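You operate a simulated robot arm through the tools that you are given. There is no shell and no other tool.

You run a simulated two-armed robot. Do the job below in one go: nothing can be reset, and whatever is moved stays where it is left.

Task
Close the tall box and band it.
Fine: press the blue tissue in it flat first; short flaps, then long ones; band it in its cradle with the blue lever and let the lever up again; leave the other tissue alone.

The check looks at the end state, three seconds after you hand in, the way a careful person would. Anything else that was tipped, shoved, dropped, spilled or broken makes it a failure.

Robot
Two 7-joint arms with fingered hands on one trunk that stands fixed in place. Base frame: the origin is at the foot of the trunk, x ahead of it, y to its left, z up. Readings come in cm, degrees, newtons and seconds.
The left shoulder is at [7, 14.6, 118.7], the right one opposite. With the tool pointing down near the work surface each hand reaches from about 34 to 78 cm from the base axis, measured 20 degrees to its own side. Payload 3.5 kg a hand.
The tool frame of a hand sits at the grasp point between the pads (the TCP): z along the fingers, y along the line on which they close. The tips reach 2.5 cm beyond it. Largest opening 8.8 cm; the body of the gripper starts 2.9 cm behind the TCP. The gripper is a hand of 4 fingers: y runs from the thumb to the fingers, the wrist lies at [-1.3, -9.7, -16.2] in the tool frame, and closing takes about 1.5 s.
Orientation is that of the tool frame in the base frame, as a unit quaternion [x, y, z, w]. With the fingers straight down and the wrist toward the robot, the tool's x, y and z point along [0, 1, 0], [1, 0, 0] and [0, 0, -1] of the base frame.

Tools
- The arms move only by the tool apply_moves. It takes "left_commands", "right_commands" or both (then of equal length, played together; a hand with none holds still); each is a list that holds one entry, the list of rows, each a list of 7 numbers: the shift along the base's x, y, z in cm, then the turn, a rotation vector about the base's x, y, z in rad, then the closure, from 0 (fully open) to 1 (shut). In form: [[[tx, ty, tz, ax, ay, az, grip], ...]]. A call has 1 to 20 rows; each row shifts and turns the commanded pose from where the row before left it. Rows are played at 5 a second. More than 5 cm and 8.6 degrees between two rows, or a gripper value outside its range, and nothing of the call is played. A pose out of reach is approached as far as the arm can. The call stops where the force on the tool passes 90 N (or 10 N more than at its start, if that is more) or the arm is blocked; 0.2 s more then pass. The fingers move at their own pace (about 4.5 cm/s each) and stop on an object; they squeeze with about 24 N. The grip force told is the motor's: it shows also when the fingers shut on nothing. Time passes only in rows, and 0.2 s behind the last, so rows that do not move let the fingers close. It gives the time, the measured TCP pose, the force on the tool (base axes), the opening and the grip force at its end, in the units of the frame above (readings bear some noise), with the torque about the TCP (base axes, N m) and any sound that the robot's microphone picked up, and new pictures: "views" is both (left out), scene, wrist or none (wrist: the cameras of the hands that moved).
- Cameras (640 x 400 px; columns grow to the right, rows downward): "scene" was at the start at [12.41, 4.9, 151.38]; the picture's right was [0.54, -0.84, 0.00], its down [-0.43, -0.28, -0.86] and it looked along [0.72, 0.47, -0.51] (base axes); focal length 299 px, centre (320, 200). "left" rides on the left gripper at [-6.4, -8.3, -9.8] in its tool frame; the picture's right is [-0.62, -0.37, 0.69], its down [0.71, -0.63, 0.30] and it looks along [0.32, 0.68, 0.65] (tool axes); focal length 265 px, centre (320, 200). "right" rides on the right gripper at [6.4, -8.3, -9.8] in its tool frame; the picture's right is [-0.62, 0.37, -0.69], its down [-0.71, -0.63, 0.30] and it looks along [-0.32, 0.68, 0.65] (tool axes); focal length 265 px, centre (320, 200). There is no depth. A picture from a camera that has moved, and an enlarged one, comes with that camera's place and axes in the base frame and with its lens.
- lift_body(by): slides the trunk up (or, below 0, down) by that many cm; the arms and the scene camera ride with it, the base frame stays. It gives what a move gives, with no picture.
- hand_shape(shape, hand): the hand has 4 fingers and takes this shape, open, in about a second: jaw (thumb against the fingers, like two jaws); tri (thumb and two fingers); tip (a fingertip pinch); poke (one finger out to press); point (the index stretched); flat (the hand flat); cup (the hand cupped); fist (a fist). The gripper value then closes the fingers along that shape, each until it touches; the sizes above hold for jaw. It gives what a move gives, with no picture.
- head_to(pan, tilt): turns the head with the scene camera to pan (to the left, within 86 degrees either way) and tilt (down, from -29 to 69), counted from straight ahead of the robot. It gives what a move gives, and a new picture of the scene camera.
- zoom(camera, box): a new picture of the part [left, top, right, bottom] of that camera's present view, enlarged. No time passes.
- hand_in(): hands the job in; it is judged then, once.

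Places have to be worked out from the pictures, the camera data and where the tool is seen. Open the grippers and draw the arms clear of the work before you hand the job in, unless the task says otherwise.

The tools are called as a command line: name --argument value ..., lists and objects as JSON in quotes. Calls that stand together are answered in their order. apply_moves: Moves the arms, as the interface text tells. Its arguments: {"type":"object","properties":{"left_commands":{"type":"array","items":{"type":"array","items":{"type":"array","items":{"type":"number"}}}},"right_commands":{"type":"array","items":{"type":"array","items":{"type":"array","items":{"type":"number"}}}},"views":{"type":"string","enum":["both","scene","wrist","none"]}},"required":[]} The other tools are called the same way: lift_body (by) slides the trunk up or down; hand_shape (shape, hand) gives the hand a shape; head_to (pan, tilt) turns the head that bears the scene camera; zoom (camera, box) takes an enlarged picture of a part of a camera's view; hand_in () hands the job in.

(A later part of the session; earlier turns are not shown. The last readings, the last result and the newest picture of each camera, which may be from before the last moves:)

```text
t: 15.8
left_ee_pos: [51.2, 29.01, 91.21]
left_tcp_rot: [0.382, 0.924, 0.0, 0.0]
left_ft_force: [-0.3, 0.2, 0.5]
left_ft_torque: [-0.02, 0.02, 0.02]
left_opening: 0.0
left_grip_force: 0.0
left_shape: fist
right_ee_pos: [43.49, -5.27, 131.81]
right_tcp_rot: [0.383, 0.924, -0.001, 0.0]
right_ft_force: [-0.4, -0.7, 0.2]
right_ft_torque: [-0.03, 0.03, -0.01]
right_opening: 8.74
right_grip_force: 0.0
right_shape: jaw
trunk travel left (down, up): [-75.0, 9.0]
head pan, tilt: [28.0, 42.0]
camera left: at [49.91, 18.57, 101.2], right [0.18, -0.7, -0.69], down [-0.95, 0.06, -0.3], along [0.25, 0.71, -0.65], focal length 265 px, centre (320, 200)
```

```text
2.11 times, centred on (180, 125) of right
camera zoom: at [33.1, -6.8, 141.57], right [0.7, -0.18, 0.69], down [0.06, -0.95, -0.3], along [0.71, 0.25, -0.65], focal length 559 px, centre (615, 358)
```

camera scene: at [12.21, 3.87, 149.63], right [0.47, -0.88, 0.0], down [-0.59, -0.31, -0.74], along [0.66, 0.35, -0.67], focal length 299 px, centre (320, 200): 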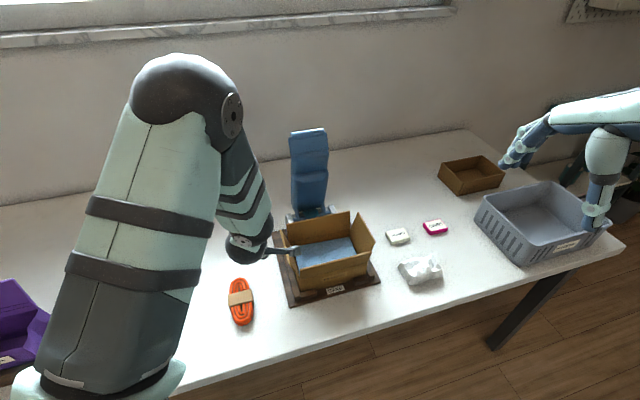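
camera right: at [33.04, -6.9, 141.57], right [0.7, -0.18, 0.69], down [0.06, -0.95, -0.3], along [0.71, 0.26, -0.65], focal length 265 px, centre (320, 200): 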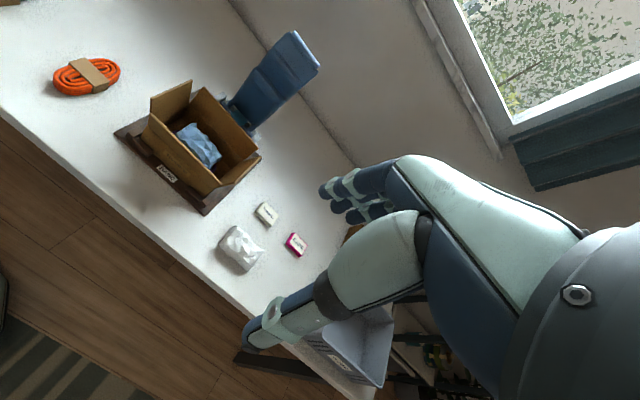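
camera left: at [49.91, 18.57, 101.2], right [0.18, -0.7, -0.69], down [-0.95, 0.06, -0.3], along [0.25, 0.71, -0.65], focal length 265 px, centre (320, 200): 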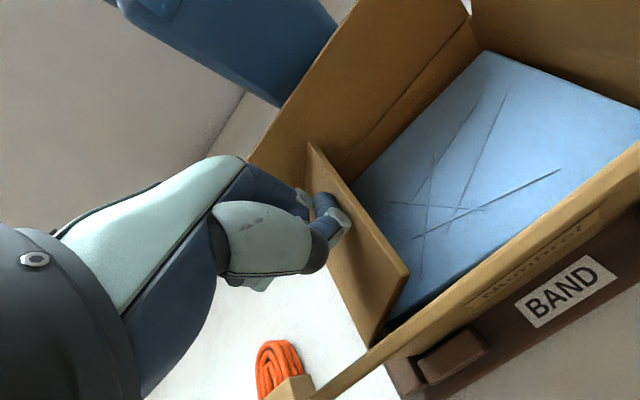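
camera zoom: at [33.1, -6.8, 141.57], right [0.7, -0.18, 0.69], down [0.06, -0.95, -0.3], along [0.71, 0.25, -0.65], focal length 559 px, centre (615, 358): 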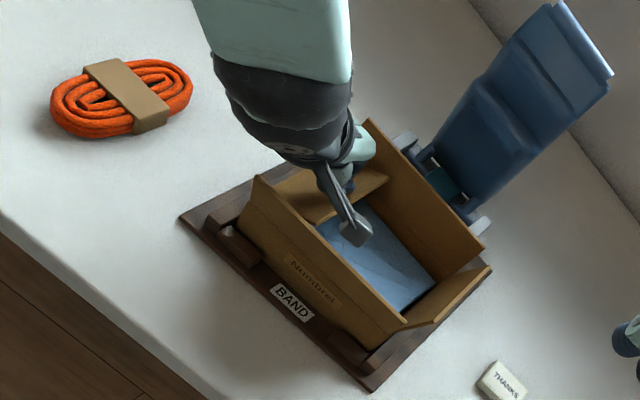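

The flap is roughly halfway down. I'll press on it while moving inward, toward fold height.

apply_moves --left_commands '[[[0.5, -0.5, -0.6, 0, 0, 0, 0], [0.4, -0.4, -0.6, 0, 0, 0, 0], [0.3, -0.3, -0.5, 0, 0, 0, 0]]]' --views "wrist"

zoom --camera "right" --box '[80, 30, 280, 220]'

```text
t: 16.6
left_ee_pos: [52.33, 27.78, 89.5]
left_tcp_rot: [0.382, 0.924, 0.001, 0.0]
left_ft_force: [0.4, -1.1, -0.1]
left_ft_torque: [-0.02, -0.02, 0.01]
left_opening: 0.0
left_grip_force: 0.1
left_shape: fist
right_ee_pos: [43.57, -5.28, 131.73]
right_tcp_rot: [0.383, 0.924, 0.0, -0.001]
right_ft_force: [0.2, 0.3, 0.0]
right_ft_torque: [0.01, 0.01, -0.01]
right_opening: 8.77
right_grip_force: 0.1
right_shape: jaw
trunk travel left (down, up): [-75.0, 9.0]
head pan, tilt: [28.0, 42.0]
camera left: at [50.97, 17.37, 99.49], right [0.18, -0.7, -0.69], down [-0.95, 0.06, -0.3], along [0.25, 0.71, -0.65], focal length 265 px, centre (320, 200)
```

left: 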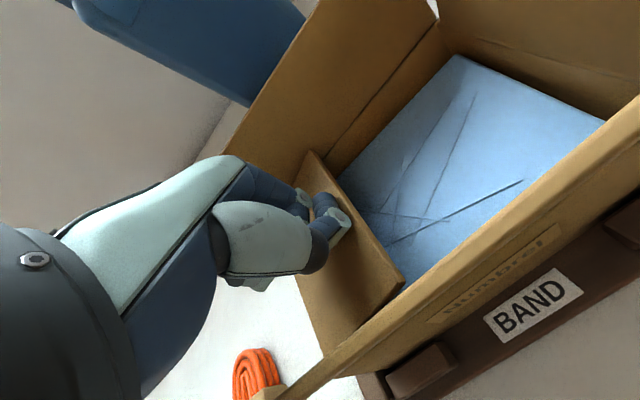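

```text
2.11 times, centred on (180, 125) of right
camera zoom: at [33.05, -6.75, 141.59], right [0.7, -0.18, 0.69], down [0.06, -0.95, -0.3], along [0.71, 0.25, -0.65], focal length 559 px, centre (615, 358)
```

zoom: 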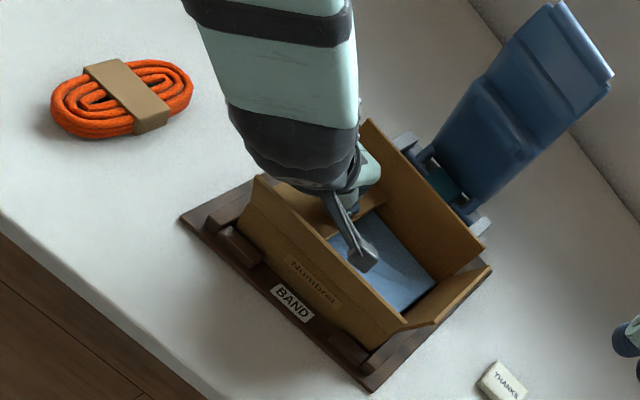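

The flap is nearly flat. Two more small steps down, watching force.

apply_moves --left_commands '[[[0.4, -0.4, -0.4, 0, 0, 0, 0], [0.3, -0.3, -0.4, 0, 0, 0, 0]]]' --views "wrist"

```text
t: 17.2
left_ee_pos: [52.98, 27.16, 88.89]
left_tcp_rot: [0.382, 0.924, 0.0, 0.0]
left_ft_force: [-0.4, -0.5, -0.2]
left_ft_torque: [0.0, 0.0, -0.02]
left_opening: 0.01
left_grip_force: 0.0
left_shape: fist
right_ee_pos: [43.57, -5.33, 131.71]
right_tcp_rot: [0.383, 0.924, 0.0, 0.0]
right_ft_force: [-0.9, 0.4, 0.1]
right_ft_torque: [0.01, -0.01, 0.03]
right_opening: 8.76
right_grip_force: 0.1
right_shape: jaw
trunk travel left (down, up): [-75.0, 9.0]
head pan, tilt: [28.0, 42.0]
camera left: at [51.71, 16.73, 98.79], right [0.18, -0.7, -0.69], down [-0.95, 0.06, -0.3], along [0.25, 0.71, -0.65], focal length 265 px, centre (320, 200)
```

left: 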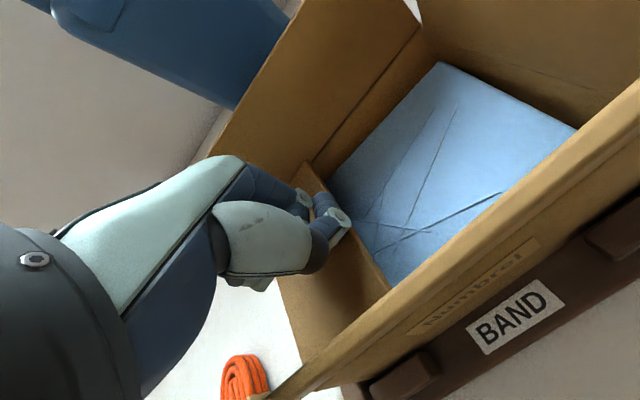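

Still no resistance and the flap looks close to level. I'll go one more half centimetre, then lift to see whether it stays.

apply_moves --left_commands '[[[0.1, -0.1, -0.3, 0, 0, 0, 0], [0, 0, -0.3, 0, 0, 0, 0]]]' --views "wrist"

zoom --camera "right" --box '[80, 30, 280, 220]'

```text
t: 17.8
left_ee_pos: [53.07, 27.05, 88.21]
left_tcp_rot: [0.383, 0.924, 0.0, 0.0]
left_ft_force: [-0.1, -0.3, -0.6]
left_ft_torque: [-0.03, -0.03, 0.01]
left_opening: 0.01
left_grip_force: 0.0
left_shape: fist
right_ee_pos: [43.56, -5.24, 131.71]
right_tcp_rot: [0.383, 0.924, 0.0, 0.0]
right_ft_force: [0.2, -0.2, -0.5]
right_ft_torque: [0.01, 0.01, -0.01]
right_opening: 8.76
right_grip_force: 0.1
right_shape: jaw
trunk travel left (down, up): [-75.0, 9.0]
head pan, tilt: [28.0, 42.0]
camera left: at [51.75, 16.6, 98.15], right [0.18, -0.7, -0.69], down [-0.95, 0.06, -0.3], along [0.25, 0.71, -0.65], focal length 265 px, centre (320, 200)
```

left: 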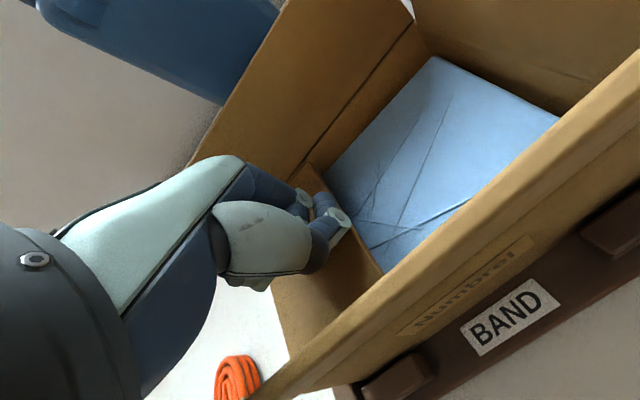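

```text
2.11 times, centred on (180, 125) of right
camera zoom: at [33.07, -6.75, 141.58], right [0.7, -0.18, 0.69], down [0.06, -0.95, -0.3], along [0.71, 0.25, -0.65], focal length 559 px, centre (615, 358)
```

zoom: 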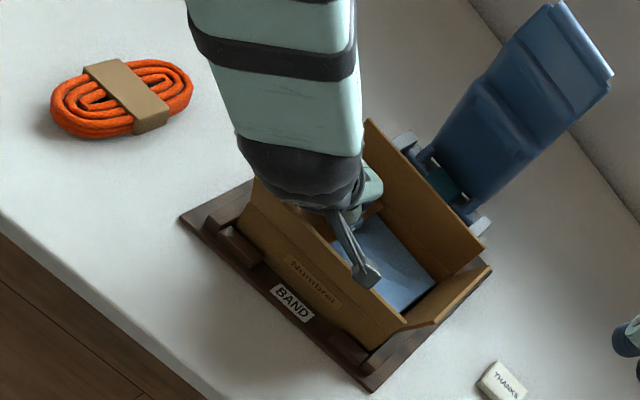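

I'll lift the fist and watch whether the flap stays down.

apply_moves --left_commands '[[[0, 0, 2, 0, 0, 0, 0], [0, 0, 4, 0, 0, 0, 0], [0, 0, 4, 0, 0, 0, 0], [0, 0, 4, 0, 0, 0, 0], [0, 0, 0, 0, 0, 0, 0]]]' --views "wrist"

zoom --camera "right" --box '[80, 30, 280, 220]'

```text
t: 19.0
left_ee_pos: [52.6, 27.08, 102.38]
left_tcp_rot: [0.382, 0.924, 0.0, 0.0]
left_ft_force: [0.1, 0.0, 0.3]
left_ft_torque: [-0.02, -0.02, -0.03]
left_opening: 0.02
left_grip_force: 0.1
left_shape: fist
right_ee_pos: [43.76, -5.24, 131.75]
right_tcp_rot: [0.382, 0.924, 0.0, 0.001]
right_ft_force: [-0.2, -0.6, 0.3]
right_ft_torque: [0.02, -0.03, 0.07]
right_opening: 8.75
right_grip_force: 0.0
right_shape: jaw
trunk travel left (down, up): [-75.0, 9.0]
head pan, tilt: [28.0, 42.0]
camera left: at [51.32, 16.69, 112.22], right [0.18, -0.7, -0.69], down [-0.95, 0.06, -0.3], along [0.25, 0.71, -0.65], focal length 265 px, centre (320, 200)
```

left: 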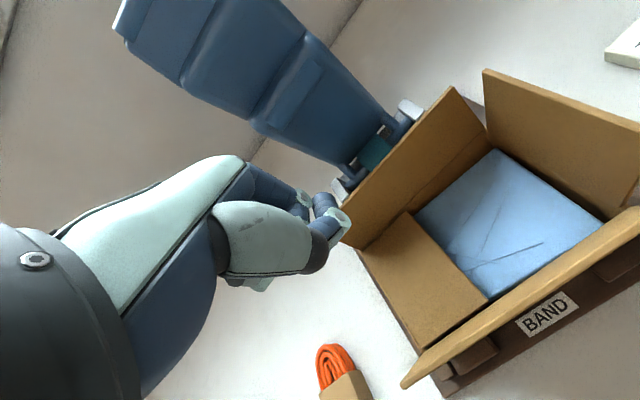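

```text
2.11 times, centred on (180, 125) of right
camera zoom: at [33.11, -6.75, 141.57], right [0.7, -0.18, 0.69], down [0.06, -0.95, -0.3], along [0.71, 0.25, -0.65], focal length 559 px, centre (615, 358)
```

zoom: 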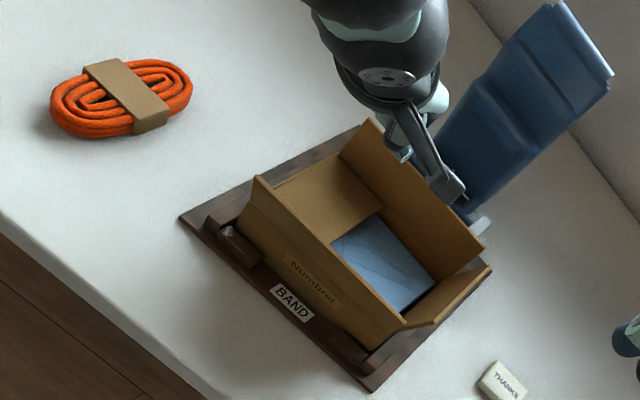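

The left short flap stays down on its own. Next is the right short flap: I'll cross high over the box to its right outer side and descend there.

apply_moves --left_commands '[[[2.94, -2.8, 0.5, 0, 0, 0, 0], [2.94, -2.8, 0.5, 0, 0, 0, 0], [2.94, -2.8, 0, 0, 0, 0, 0], [2.94, -2.8, 0, 0, 0, 0, 0], [2.94, -2.8, 0, 0, 0, 0, 0], [0, 0, -4, 0, 0, 0, 0], [0, 0, -4, 0, 0, 0, 0], [0, 0, -2, 0, 0, 0, 0], [0, 0, 0, 0, 0, 0, 0]]]'

zoom --camera "right" --box '[100, 40, 300, 240]'

```text
t: 21.0
left_ee_pos: [67.9, 13.1, 93.59]
left_tcp_rot: [0.383, 0.924, 0.0, 0.0]
left_ft_force: [0.7, -0.4, -0.2]
left_ft_torque: [-0.04, 0.02, -0.05]
left_opening: 0.0
left_grip_force: 0.2
left_shape: fist
right_ee_pos: [43.56, -5.26, 131.74]
right_tcp_rot: [0.383, 0.924, 0.001, 0.0]
right_ft_force: [0.7, -0.4, -0.3]
right_ft_torque: [0.02, -0.03, -0.03]
right_opening: 8.76
right_grip_force: 0.1
right_shape: jaw
trunk travel left (down, up): [-75.0, 9.0]
head pan, tilt: [28.0, 42.0]
camera scene: at [12.18, 3.94, 149.63], right [0.47, -0.88, 0.0], down [-0.59, -0.31, -0.74], along [0.66, 0.35, -0.67], focal length 299 px, centre (320, 200)
camera left: at [66.45, 2.61, 103.39], right [0.18, -0.7, -0.69], down [-0.95, 0.06, -0.3], along [0.25, 0.71, -0.65], focal length 265 px, centre (320, 200)
```

scene: 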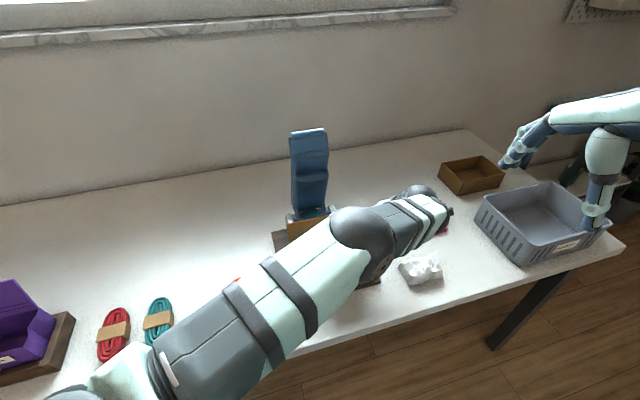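
left: 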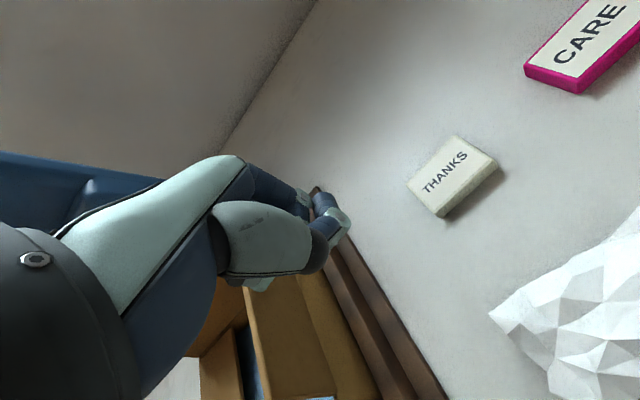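

```text
2.00 times, centred on (200, 140) of right
camera zoom: at [33.01, -6.73, 141.6], right [0.7, -0.18, 0.69], down [0.06, -0.95, -0.3], along [0.71, 0.25, -0.65], focal length 531 px, centre (560, 320)
```

zoom: 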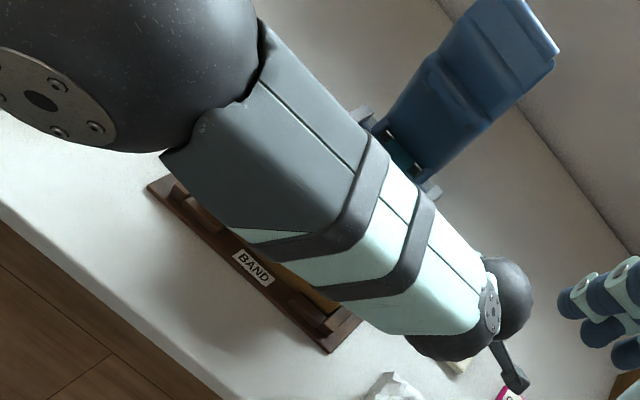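

The left forearm reaches right across the box from here, which I don't like. I'll take the left hand back to its starting pose, where its camera also views the box, and do the right flap with the right hand.

apply_moves --left_commands '[[[0, 0, 4, 0, 0, 0, 0], [0, 0, 4, 0, 0, 0, 0], [0, 0, 3, 0, 0, 0, 0], [-2.7, 2.79, 2.6, 0, 0, -0.0714, 0], [-2.7, 2.79, 2.6, 0, 0, -0.0714, 0], [-2.7, 2.79, 2.6, 0, 0, -0.0714, 0], [-2.7, 2.79, 2.6, 0, 0, -0.0714, 0], [-2.7, 2.79, 2.6, 0, 0, -0.0714, 0], [-2.7, 2.79, 2.6, 0, 0, -0.0714, 0], [-2.7, 2.79, 2.6, 0, 0, -0.0714, 0], [-2.7, 2.79, 2.6, 0, 0, -0.0714, 0], [-2.7, 2.79, 2.6, 0, 0, -0.0714, 0], [-2.7, 2.79, 2.6, 0, 0, -0.0714, 0], [-2.7, 2.79, 2.6, 0, 0, -0.0714, 0], [0, 0, 0, 0, 0, 0, 0]]]'

hand_shape --hand "right" --shape "fist"

zoom --camera "left" --box '[420, 60, 620, 250]'

zoom --camera "scene" --box '[250, 120, 440, 310]'

```text
t: 24.2
left_ee_pos: [45.04, 43.82, 132.75]
left_tcp_rot: [0.708, 0.707, 0.0, 0.0]
left_ft_force: [0.5, -0.5, 0.4]
left_ft_torque: [-0.02, 0.03, 0.01]
left_opening: 0.0
left_grip_force: 0.0
left_shape: fist
left hand out of reach, approached as far as the arm can: row 12, 13, 14
right_ee_pos: [43.44, -5.4, 131.65]
right_tcp_rot: [0.383, 0.924, 0.0, 0.0]
right_ft_force: [-0.2, -0.1, -0.9]
right_ft_torque: [0.0, 0.0, -0.02]
right_opening: 8.76
right_grip_force: 0.0
right_shape: jaw
trunk travel left (down, up): [-75.0, 9.0]
head pan, tilt: [28.0, 42.0]
camera scene: at [12.17, 3.83, 149.64], right [0.47, -0.88, 0.0], down [-0.59, -0.31, -0.74], along [0.66, 0.35, -0.67], focal length 299 px, centre (320, 200)
camera left: at [36.81, 37.37, 142.66], right [-0.37, -0.62, -0.69], down [-0.63, 0.72, -0.3], along [0.68, 0.32, -0.65], focal length 265 px, centre (320, 200)
```

scene: 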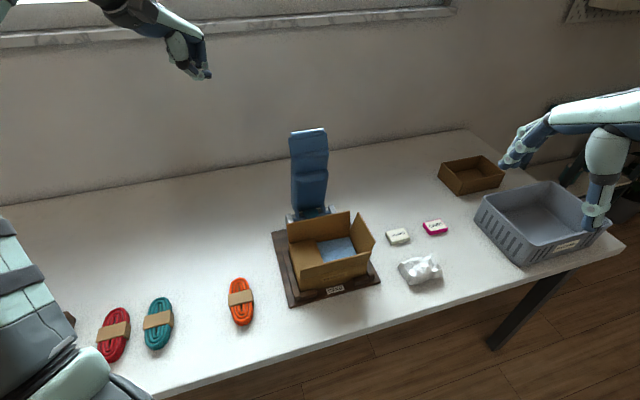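
left: 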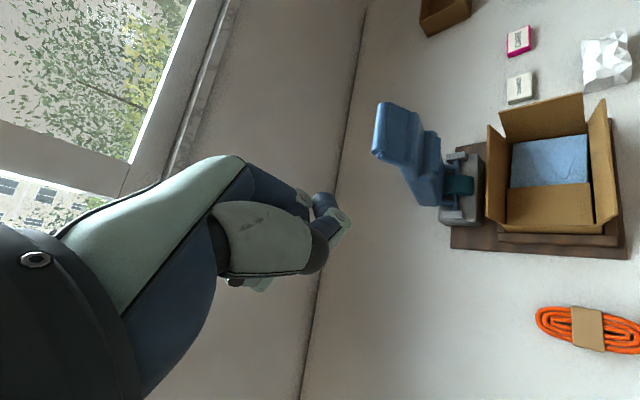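

```text
t: 25.1
left_ee_pos: [45.38, 43.95, 132.8]
left_tcp_rot: [0.707, 0.707, 0.0, 0.001]
left_ft_force: [0.0, 0.5, -0.8]
left_ft_torque: [-0.03, -0.01, 0.03]
left_opening: 0.01
left_grip_force: 0.0
left_shape: fist
right_ee_pos: [43.61, -5.34, 131.48]
right_tcp_rot: [0.382, 0.924, 0.0, 0.0]
right_ft_force: [-0.4, -0.4, -0.7]
right_ft_torque: [0.01, -0.01, -0.01]
right_opening: 0.0
right_grip_force: 0.1
right_shape: fist
trunk travel left (down, up): [-75.0, 9.0]
head pan, tilt: [28.0, 42.0]
```

```text
2.11 times, centred on (520, 155) of left
camera zoom: at [36.88, 37.47, 142.58], right [-0.37, -0.62, -0.69], down [-0.63, 0.71, -0.3], along [0.68, 0.32, -0.65], focal length 559 px, centre (-101, 295)
```

zoom: 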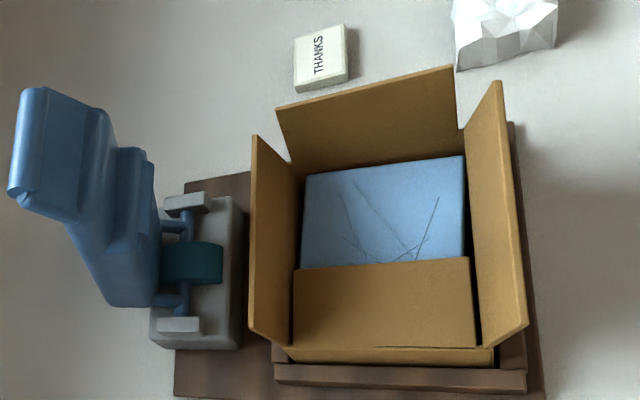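

```text
2.11 times, centred on (345, 215) of scene
camera zoom: at [12.22, 3.95, 149.63], right [0.47, -0.88, 0.0], down [-0.59, -0.31, -0.74], along [0.66, 0.35, -0.67], focal length 629 px, centre (267, 168)
```

zoom: 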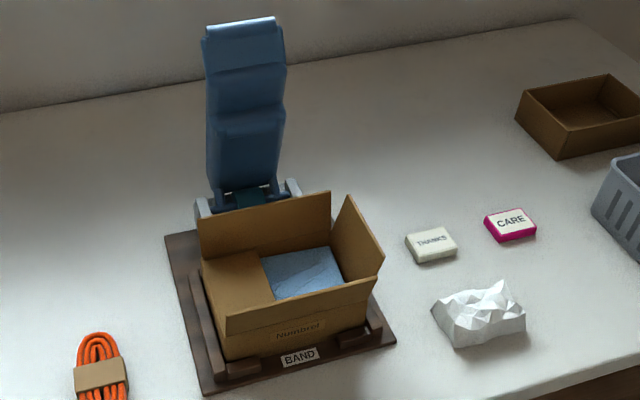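

The left flap is flat and nothing else has moved. The right fist now goes to the outside of the right flap.

apply_moves --right_commands '[[[2.64, 2.04, -2.96, 0, 0, 0, 0], [2.64, 2.04, -2.96, 0, 0, 0, 0], [2.64, 2.04, -2.96, 0, 0, 0, 0], [2.64, 2.04, -2.96, 0, 0, 0, 0], [2.64, 2.04, -2.96, 0, 0, 0, 0], [2.64, 2.04, -2.96, 0, 0, 0, 0], [2.64, 2.04, -2.96, 0, 0, 0, 0], [2.64, 2.04, -2.96, 0, 0, 0, 0], [2.64, 2.04, -2.96, 0, 0, 0, 0], [0, 0, -4, 0, 0, 0, 0], [0, 0, -4, 0, 0, 0, 0], [0, 0, -3.2, 0, 0, 0, 0], [0, 0, 0, 0, 0, 0, 0]]]'

zoom --camera "left" --box '[420, 10, 640, 250]'

```text
t: 27.9
left_ee_pos: [45.11, 43.8, 132.62]
left_tcp_rot: [0.707, 0.707, 0.001, 0.0]
left_ft_force: [0.0, 0.0, 1.1]
left_ft_torque: [0.05, 0.03, 0.0]
left_opening: 0.02
left_grip_force: 0.1
left_shape: fist
right_ee_pos: [65.72, 11.99, 95.34]
right_tcp_rot: [0.383, 0.924, 0.002, 0.0]
right_ft_force: [-0.8, 0.5, 0.1]
right_ft_torque: [0.0, 0.01, -0.05]
right_opening: 0.02
right_grip_force: 0.0
right_shape: fist
right hand out of reach, approached as far as the arm can: row 9
trunk travel left (down, up): [-75.0, 9.0]
head pan, tilt: [28.0, 42.0]
camera scene: at [12.14, 3.91, 149.64], right [0.47, -0.88, 0.0], down [-0.59, -0.31, -0.74], along [0.66, 0.35, -0.67], focal length 299 px, centre (320, 200)
camera right: at [55.2, 10.62, 105.19], right [0.7, -0.18, 0.69], down [0.06, -0.95, -0.3], along [0.71, 0.25, -0.65], focal length 265 px, centre (320, 200)
```

scene: 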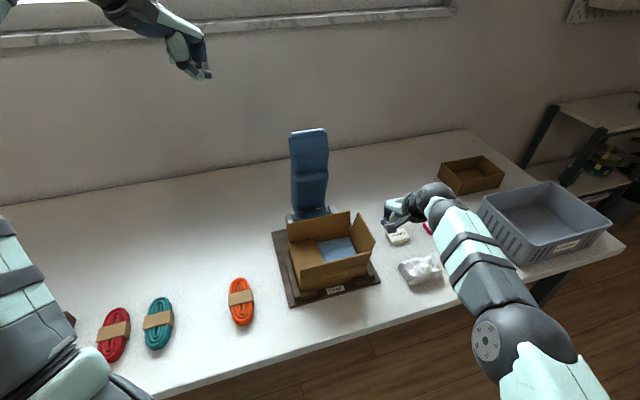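
right: 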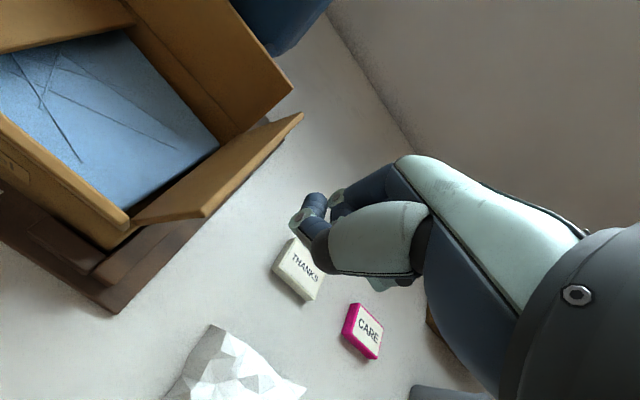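

```text
1.67 times, centred on (530, 130) of left
camera zoom: at [36.81, 37.43, 142.62], right [-0.37, -0.62, -0.69], down [-0.63, 0.71, -0.3], along [0.68, 0.32, -0.65], focal length 442 px, centre (-30, 317)
```

zoom: 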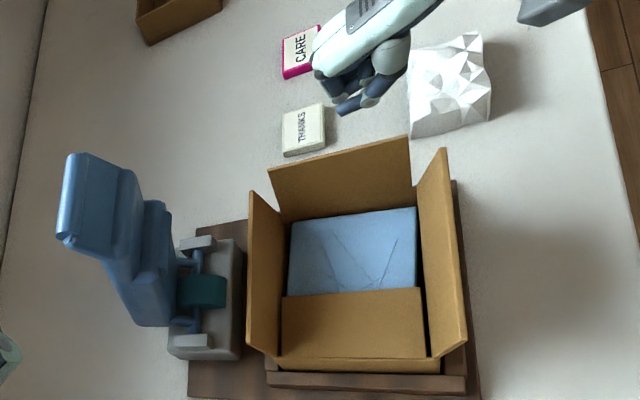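

The right fist is outside the right flap with the cards and white tissue well below. I'll lower slightly and sweep inward.

apply_moves --right_commands '[[[0, 0, -1, 0, 0, 0, 0], [-0.7, 1.0, -1, 0, 0, 0, 0], [-0.8, 1.0, 0, 0, 0, 0, 0], [-0.8, 1.1, 0, 0, 0, 0, 0], [-0.7, 0.9, 0, 0, 0, 0, 0]]]' --views "wrist"

zoom --camera "left" --box '[420, 10, 640, 250]'

```text
t: 29.1
left_ee_pos: [45.12, 43.91, 132.69]
left_tcp_rot: [0.708, 0.706, 0.0, 0.0]
left_ft_force: [-0.1, -0.2, -0.1]
left_ft_torque: [-0.06, -0.02, -0.01]
left_opening: 0.0
left_grip_force: 0.0
left_shape: fist
right_ee_pos: [62.22, 15.27, 93.07]
right_tcp_rot: [0.383, 0.924, 0.0, 0.001]
right_ft_force: [0.8, -0.2, -0.5]
right_ft_torque: [0.0, -0.01, 0.0]
right_opening: 0.02
right_grip_force: 0.2
right_shape: fist
right hand out of reach, approached as far as the arm can: row 1, 5
trunk travel left (down, up): [-75.0, 9.0]
head pan, tilt: [28.0, 42.0]
camera right: at [51.76, 13.78, 102.94], right [0.7, -0.18, 0.69], down [0.06, -0.95, -0.3], along [0.71, 0.25, -0.65], focal length 265 px, centre (320, 200)
```

right: 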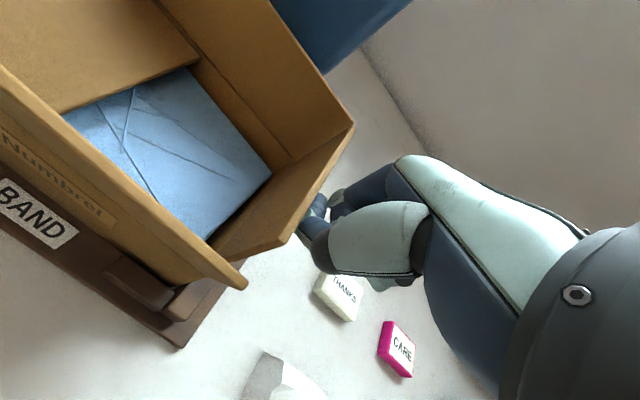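

```text
1.67 times, centred on (530, 130) of left
camera zoom: at [36.87, 37.47, 142.59], right [-0.37, -0.62, -0.69], down [-0.63, 0.71, -0.3], along [0.68, 0.32, -0.65], focal length 442 px, centre (-30, 317)
```

zoom: 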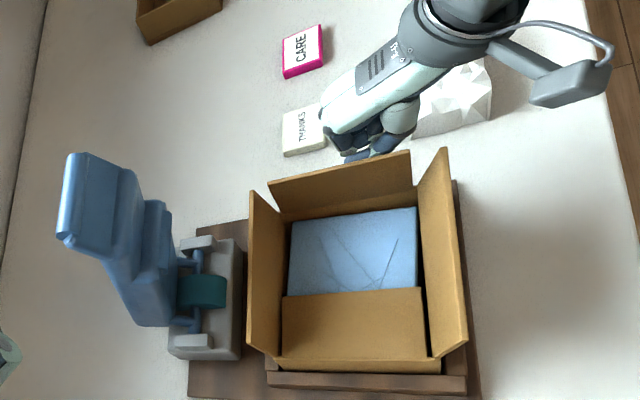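

The right flap is starting to move. I'll keep sweeping inward and down along its arc.

apply_moves --right_commands '[[[-0.9, 0.85, -0.1, 0, 0, 0, 0], [-0.9, 0.85, -0.3, 0, 0, 0, 0], [-0.9, 0.85, -0.5, 0, 0, 0, 0], [-0.8, 0.75, -0.5, 0, 0, 0, 0]]]' --views "wrist"

zoom --camera "left" --box '[420, 10, 640, 250]'

```text
t: 30.1
left_ee_pos: [45.12, 44.01, 132.73]
left_tcp_rot: [0.707, 0.708, -0.001, 0.0]
left_ft_force: [0.0, -0.4, -1.3]
left_ft_torque: [0.02, -0.01, 0.02]
left_opening: 0.01
left_grip_force: 0.0
left_shape: fist
right_ee_pos: [58.73, 18.44, 91.71]
right_tcp_rot: [0.383, 0.924, 0.001, 0.0]
right_ft_force: [-0.7, -0.1, 0.0]
right_ft_torque: [0.01, 0.0, 0.02]
right_opening: 0.0
right_grip_force: 0.2
right_shape: fist
trunk travel left (down, up): [-75.0, 9.0]
head pan, tilt: [28.0, 42.0]
camera right: at [48.24, 17.05, 101.53], right [0.7, -0.18, 0.69], down [0.06, -0.95, -0.3], along [0.71, 0.25, -0.65], focal length 265 px, centre (320, 200)
```

right: 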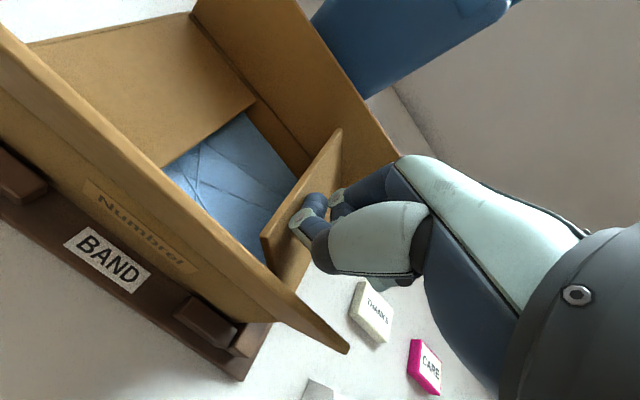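

```text
1.67 times, centred on (530, 130) of left
camera zoom: at [36.86, 37.47, 142.59], right [-0.37, -0.62, -0.69], down [-0.63, 0.71, -0.3], along [0.68, 0.32, -0.65], focal length 442 px, centre (-30, 317)
```

zoom: 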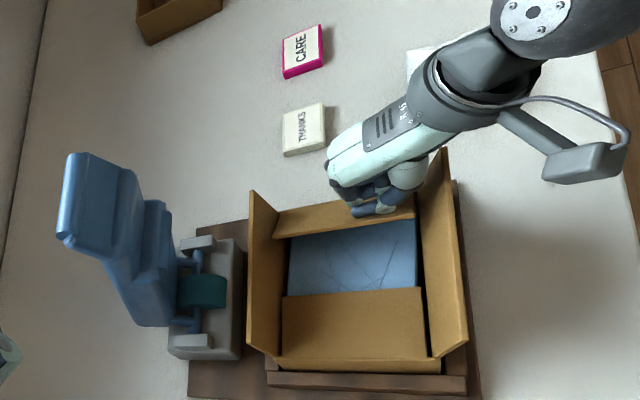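

The right flap is about halfway over. I'll shift a touch deeper for clearance from the front flap and press down to fold height.

apply_moves --right_commands '[[[-0.2, 0.8, -0.6, 0, 0, 0, 0], [-0.1, 0.7, -0.6, 0, 0, 0, 0], [-0.2, 0.5, -0.6, 0, 0, 0, 0]]]' --views "wrist"

zoom --camera "left" --box '[420, 10, 640, 250]'

```text
t: 30.9
left_ee_pos: [45.24, 44.0, 132.65]
left_tcp_rot: [0.707, 0.707, 0.0, 0.0]
left_ft_force: [-0.1, -1.4, -0.7]
left_ft_torque: [-0.01, 0.01, 0.03]
left_opening: 0.0
left_grip_force: 0.2
left_shape: fist
right_ee_pos: [58.32, 18.81, 91.12]
right_tcp_rot: [0.383, 0.924, 0.001, 0.001]
right_ft_force: [0.5, -0.3, -1.1]
right_ft_torque: [0.03, -0.01, 0.01]
right_opening: 0.0
right_grip_force: 0.0
right_shape: fist
right hand out of reach, approached as far as the arm can: row 1, 2
trunk travel left (down, up): [-75.0, 9.0]
head pan, tilt: [28.0, 42.0]
camera right: at [47.91, 17.41, 100.91], right [0.7, -0.18, 0.69], down [0.06, -0.95, -0.31], along [0.71, 0.26, -0.65], focal length 265 px, centre (320, 200)
```

right: 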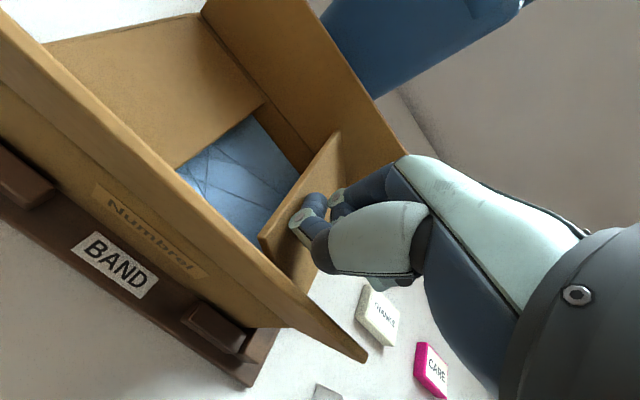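

```text
1.67 times, centred on (530, 130) of left
camera zoom: at [36.9, 37.47, 142.58], right [-0.37, -0.62, -0.69], down [-0.63, 0.71, -0.3], along [0.68, 0.32, -0.65], focal length 442 px, centre (-30, 317)
```

zoom: 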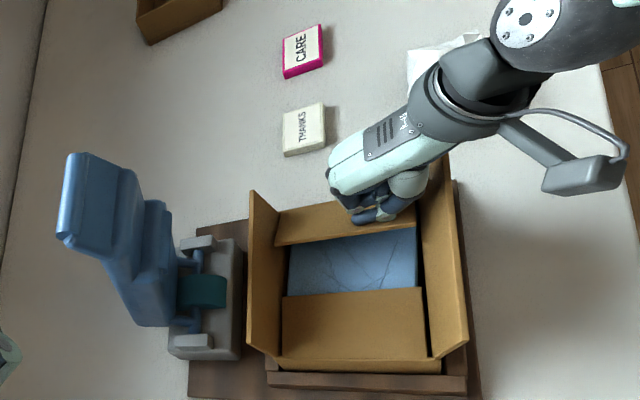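

The right arm is at its reach limit here. The flap is already leaning well inward, so I'll withdraw the right hand straight up and back, and finish the press from above with the left fist.

apply_moves --right_commands '[[[0.3, -0.4, 2, 0, 0, 0, 0], [0, 0, 4, 0, 0, 0, 0], [0, 0, 4, 0, 0, 0, 0], [-1.5, -3.0, 3, 0, 0, 0, 0], [-2.0, -3.5, 2.5, 0, 0, 0, 0], [-2.0, -3.5, 2.5, 0, 0, 0, 0], [-2.0, -3.5, 2.5, 0, 0, 0, 0], [-2.0, -3.5, 2.5, 0, 0, 0, 0], [-2.0, -3.5, 2.5, 0, 0, 0, 0], [-2.0, -3.5, 2.5, 0, 0, 0, 0], [-1.0, -2, 2.5, 0, 0, 0, 0], [0, 0, 0, 0, 0, 0, 0]]]'

zoom --camera "left" --box '[420, 10, 640, 250]'

zoom --camera "scene" --box '[250, 120, 440, 310]'

```text
t: 33.5
left_ee_pos: [45.26, 44.01, 132.63]
left_tcp_rot: [0.707, 0.707, -0.001, -0.001]
left_ft_force: [0.8, -1.1, -0.2]
left_ft_torque: [0.01, 0.0, -0.02]
left_opening: 0.01
left_grip_force: 0.1
left_shape: fist
right_ee_pos: [44.1, -7.58, 121.41]
right_tcp_rot: [0.383, 0.924, 0.0, 0.0]
right_ft_force: [0.3, 0.4, 0.4]
right_ft_torque: [-0.02, 0.02, 0.0]
right_opening: 0.01
right_grip_force: 0.1
right_shape: fist
trunk travel left (down, up): [-75.0, 9.0]
head pan, tilt: [28.0, 42.0]
camera scene: at [12.3, 4.0, 149.62], right [0.47, -0.88, 0.0], down [-0.59, -0.31, -0.74], along [0.66, 0.35, -0.67], focal length 299 px, centre (320, 200)
camera right: at [33.74, -8.87, 131.37], right [0.7, -0.18, 0.69], down [0.06, -0.95, -0.3], along [0.71, 0.25, -0.65], focal length 265 px, centre (320, 200)
```

scene: 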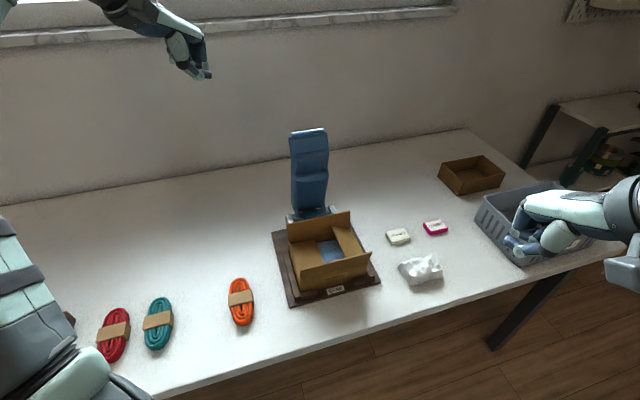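
right: 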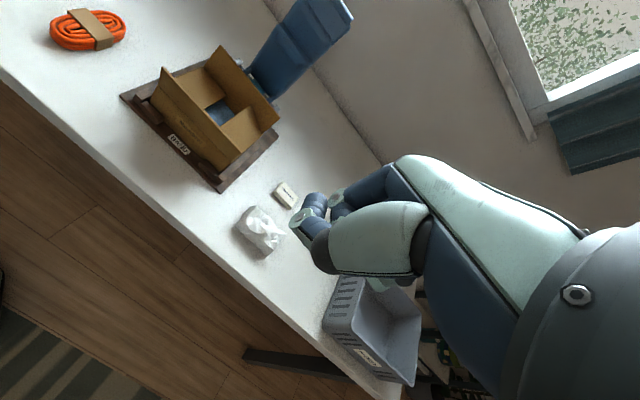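

```text
1.67 times, centred on (530, 130) of left
camera zoom: at [36.95, 37.52, 142.55], right [-0.37, -0.62, -0.69], down [-0.63, 0.71, -0.3], along [0.68, 0.32, -0.65], focal length 442 px, centre (-30, 317)
```

zoom: 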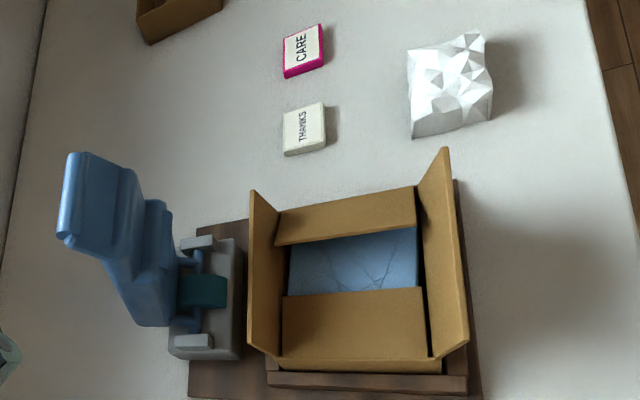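

```text
2.11 times, centred on (345, 215) of scene
camera zoom: at [12.3, 4.0, 149.62], right [0.47, -0.88, 0.0], down [-0.59, -0.31, -0.74], along [0.66, 0.35, -0.67], focal length 629 px, centre (267, 168)
```

zoom: 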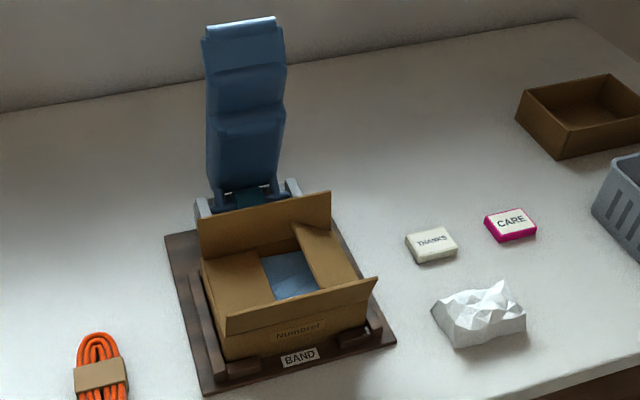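

The flap holds itself about 35° up and nothing else has shifted. I'll bring the left fist over it and press it down.

apply_moves --left_commands '[[[1.53, -2.62, -3.1, 0, 0, 0.0872, 0], [1.53, -2.62, -3.1, 0, 0, 0.0872, 0], [1.53, -2.62, -3.1, 0, 0, 0.0872, 0], [1.53, -2.62, -3.1, 0, 0, 0.0872, 0], [1.53, -2.62, -3.1, 0, 0, 0.0872, 0], [1.53, -2.62, -3.1, 0, 0, 0.0872, 0], [1.53, -2.62, -3.1, 0, 0, 0.0872, 0], [1.53, -2.62, -3.1, 0, 0, 0.0872, 0], [1.53, -2.62, -3.1, 0, 0, 0.0872, 0], [0, 0, 0, 0, 0, 0, 0]]]' --views "wrist"

zoom --camera "right" --box '[100, 10, 320, 200]'

```text
t: 35.7
left_ee_pos: [59.12, 20.22, 104.47]
left_tcp_rot: [0.381, 0.924, -0.001, 0.001]
left_ft_force: [-0.2, -0.4, -0.2]
left_ft_torque: [0.05, 0.01, -0.01]
left_opening: 0.0
left_grip_force: 0.0
left_shape: fist
right_ee_pos: [44.09, -7.35, 121.56]
right_tcp_rot: [0.382, 0.924, 0.001, -0.001]
right_ft_force: [-1.1, 0.5, 0.2]
right_ft_torque: [-0.04, -0.01, 0.0]
right_opening: 0.0
right_grip_force: 0.0
right_shape: fist
trunk travel left (down, up): [-75.0, 9.0]
head pan, tilt: [28.0, 42.0]
camera left: at [57.73, 9.85, 114.35], right [0.18, -0.7, -0.69], down [-0.95, 0.06, -0.3], along [0.25, 0.71, -0.65], focal length 265 px, centre (320, 200)
```

left: 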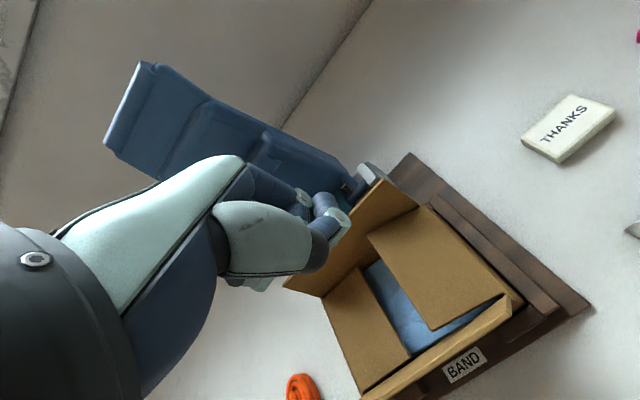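

```text
2.11 times, centred on (210, 105) of right
camera zoom: at [33.6, -8.84, 131.4], right [0.7, -0.18, 0.69], down [0.06, -0.95, -0.3], along [0.71, 0.25, -0.65], focal length 559 px, centre (552, 400)
```

zoom: 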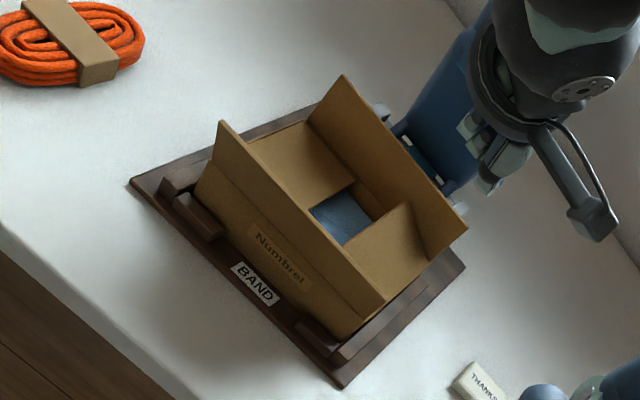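

The fist is over the middle of the right flap. I'll descend and press.

apply_moves --left_commands '[[[0, 0, -4, 0, 0, 0, 0], [0, 0, -4, 0, 0, 0, 0], [0, 0, -2.5, 0, 0, 0, 0], [0, 0, -1.2, 0, 0, 0, 0], [-0.1, 0.1, -1.2, 0, 0, 0, 0], [-0.1, 0.1, -1, 0, 0, 0, 0]]]' --views "wrist"

zoom --camera "right" --box '[100, 10, 320, 200]'

```text
t: 37.1
left_ee_pos: [58.74, 20.28, 90.69]
left_tcp_rot: [0.383, 0.924, 0.0, 0.0]
left_ft_force: [0.4, 0.0, 0.0]
left_ft_torque: [0.02, 0.02, -0.02]
left_opening: 0.0
left_grip_force: 0.2
left_shape: fist
right_ee_pos: [44.15, -7.46, 121.52]
right_tcp_rot: [0.383, 0.924, 0.0, 0.0]
right_ft_force: [-0.4, 0.7, 0.2]
right_ft_torque: [-0.01, 0.02, 0.04]
right_opening: 0.0
right_grip_force: 0.0
right_shape: fist
trunk travel left (down, up): [-75.0, 9.0]
head pan, tilt: [28.0, 42.0]
camera left: at [57.43, 9.84, 100.59], right [0.18, -0.7, -0.69], down [-0.95, 0.06, -0.3], along [0.25, 0.71, -0.65], focal length 265 px, centre (320, 200)
```

left: 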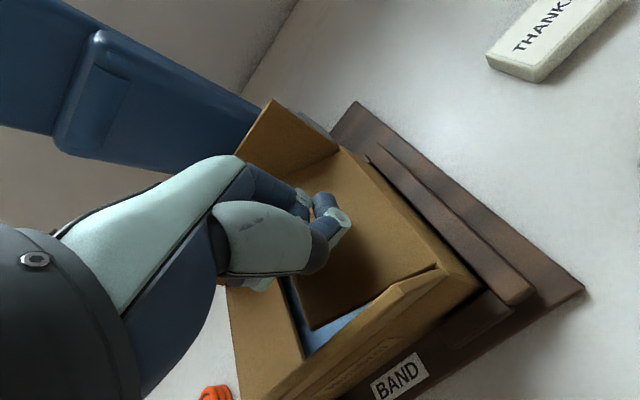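

```text
2.11 times, centred on (210, 105) of right
camera zoom: at [33.7, -8.91, 131.37], right [0.7, -0.18, 0.69], down [0.06, -0.95, -0.3], along [0.71, 0.25, -0.65], focal length 559 px, centre (552, 400)
```

zoom: 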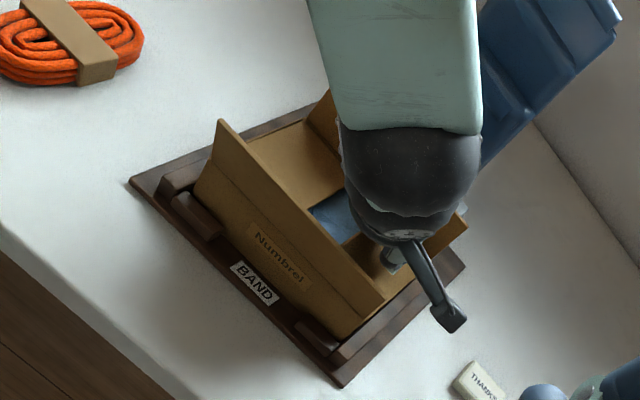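

Contact is just beginning, so I'll press down to the same height as on the left side (about 88.3).

apply_moves --left_commands '[[[-0.2, 0.2, -0.7, 0, 0, 0, 0], [-0.1, 0.1, -0.7, 0, 0, 0, 0], [-0.1, 0.1, -0.6, 0, 0, 0, 0], [0, 0, -0.4, 0, 0, 0, 0]]]' --views "wrist"

apply_moves --left_commands '[[[0, 0, 2, 0, 0, 0, 0], [0, 0, 4, 0, 0, 0, 0], [0, 0, 4, 0, 0, 0, 0], [0, 0, 4, 0, 0, 0, 0], [0, 0, 0, 0, 0, 0, 0]]]' --views "wrist"

zoom --camera "right" --box '[100, 10, 320, 200]'

```text
t: 38.1
left_ee_pos: [58.47, 20.71, 88.2]
left_tcp_rot: [0.383, 0.924, 0.0, 0.0]
left_ft_force: [0.4, -0.1, 0.0]
left_ft_torque: [-0.02, 0.04, 0.05]
left_opening: 0.0
left_grip_force: 0.1
left_shape: fist
right_ee_pos: [44.11, -7.52, 121.58]
right_tcp_rot: [0.383, 0.924, 0.001, 0.0]
right_ft_force: [0.5, -0.2, 0.5]
right_ft_torque: [-0.01, 0.02, 0.02]
right_opening: 0.01
right_grip_force: 0.0
right_shape: fist
trunk travel left (down, up): [-75.0, 9.0]
head pan, tilt: [28.0, 42.0]
camera left: at [57.14, 10.32, 98.1], right [0.18, -0.7, -0.69], down [-0.95, 0.06, -0.3], along [0.25, 0.71, -0.65], focal length 265 px, centre (320, 200)
```

left: 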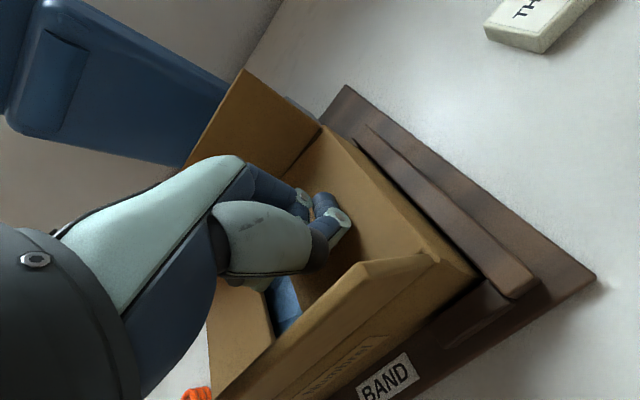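

```text
t: 39.3
left_ee_pos: [58.42, 20.91, 102.1]
left_tcp_rot: [0.382, 0.924, 0.0, 0.0]
left_ft_force: [0.7, 0.5, -0.5]
left_ft_torque: [-0.01, 0.0, -0.01]
left_opening: 0.0
left_grip_force: 0.0
left_shape: fist
right_ee_pos: [44.32, -7.36, 121.44]
right_tcp_rot: [0.383, 0.924, 0.0, 0.0]
right_ft_force: [-0.4, -0.5, 1.1]
right_ft_torque: [0.05, 0.03, -0.03]
right_opening: 0.01
right_grip_force: 0.1
right_shape: fist
trunk travel left (down, up): [-75.0, 9.0]
head pan, tilt: [28.0, 42.0]
camera left: at [57.2, 10.49, 111.93], right [0.18, -0.7, -0.69], down [-0.95, 0.06, -0.3], along [0.25, 0.71, -0.65], focal length 265 px, centre (320, 200)
```

left: 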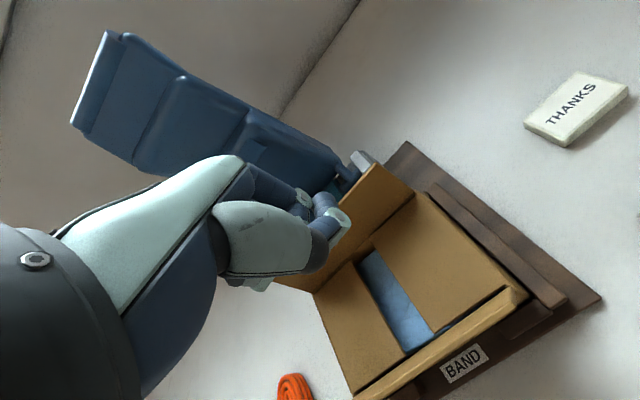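

```text
2.11 times, centred on (210, 105) of right
camera zoom: at [33.73, -8.9, 131.36], right [0.7, -0.18, 0.69], down [0.06, -0.95, -0.3], along [0.71, 0.25, -0.65], focal length 559 px, centre (552, 400)
```

zoom: 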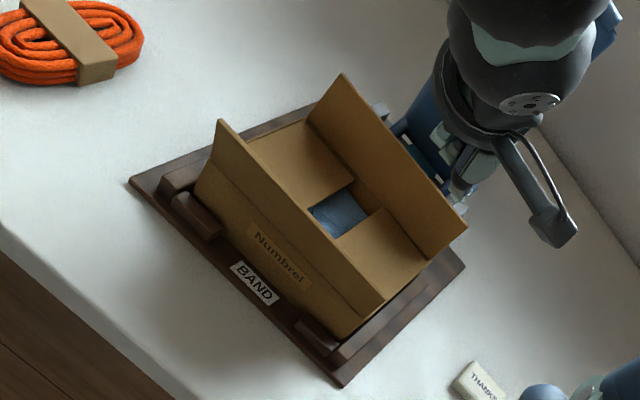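

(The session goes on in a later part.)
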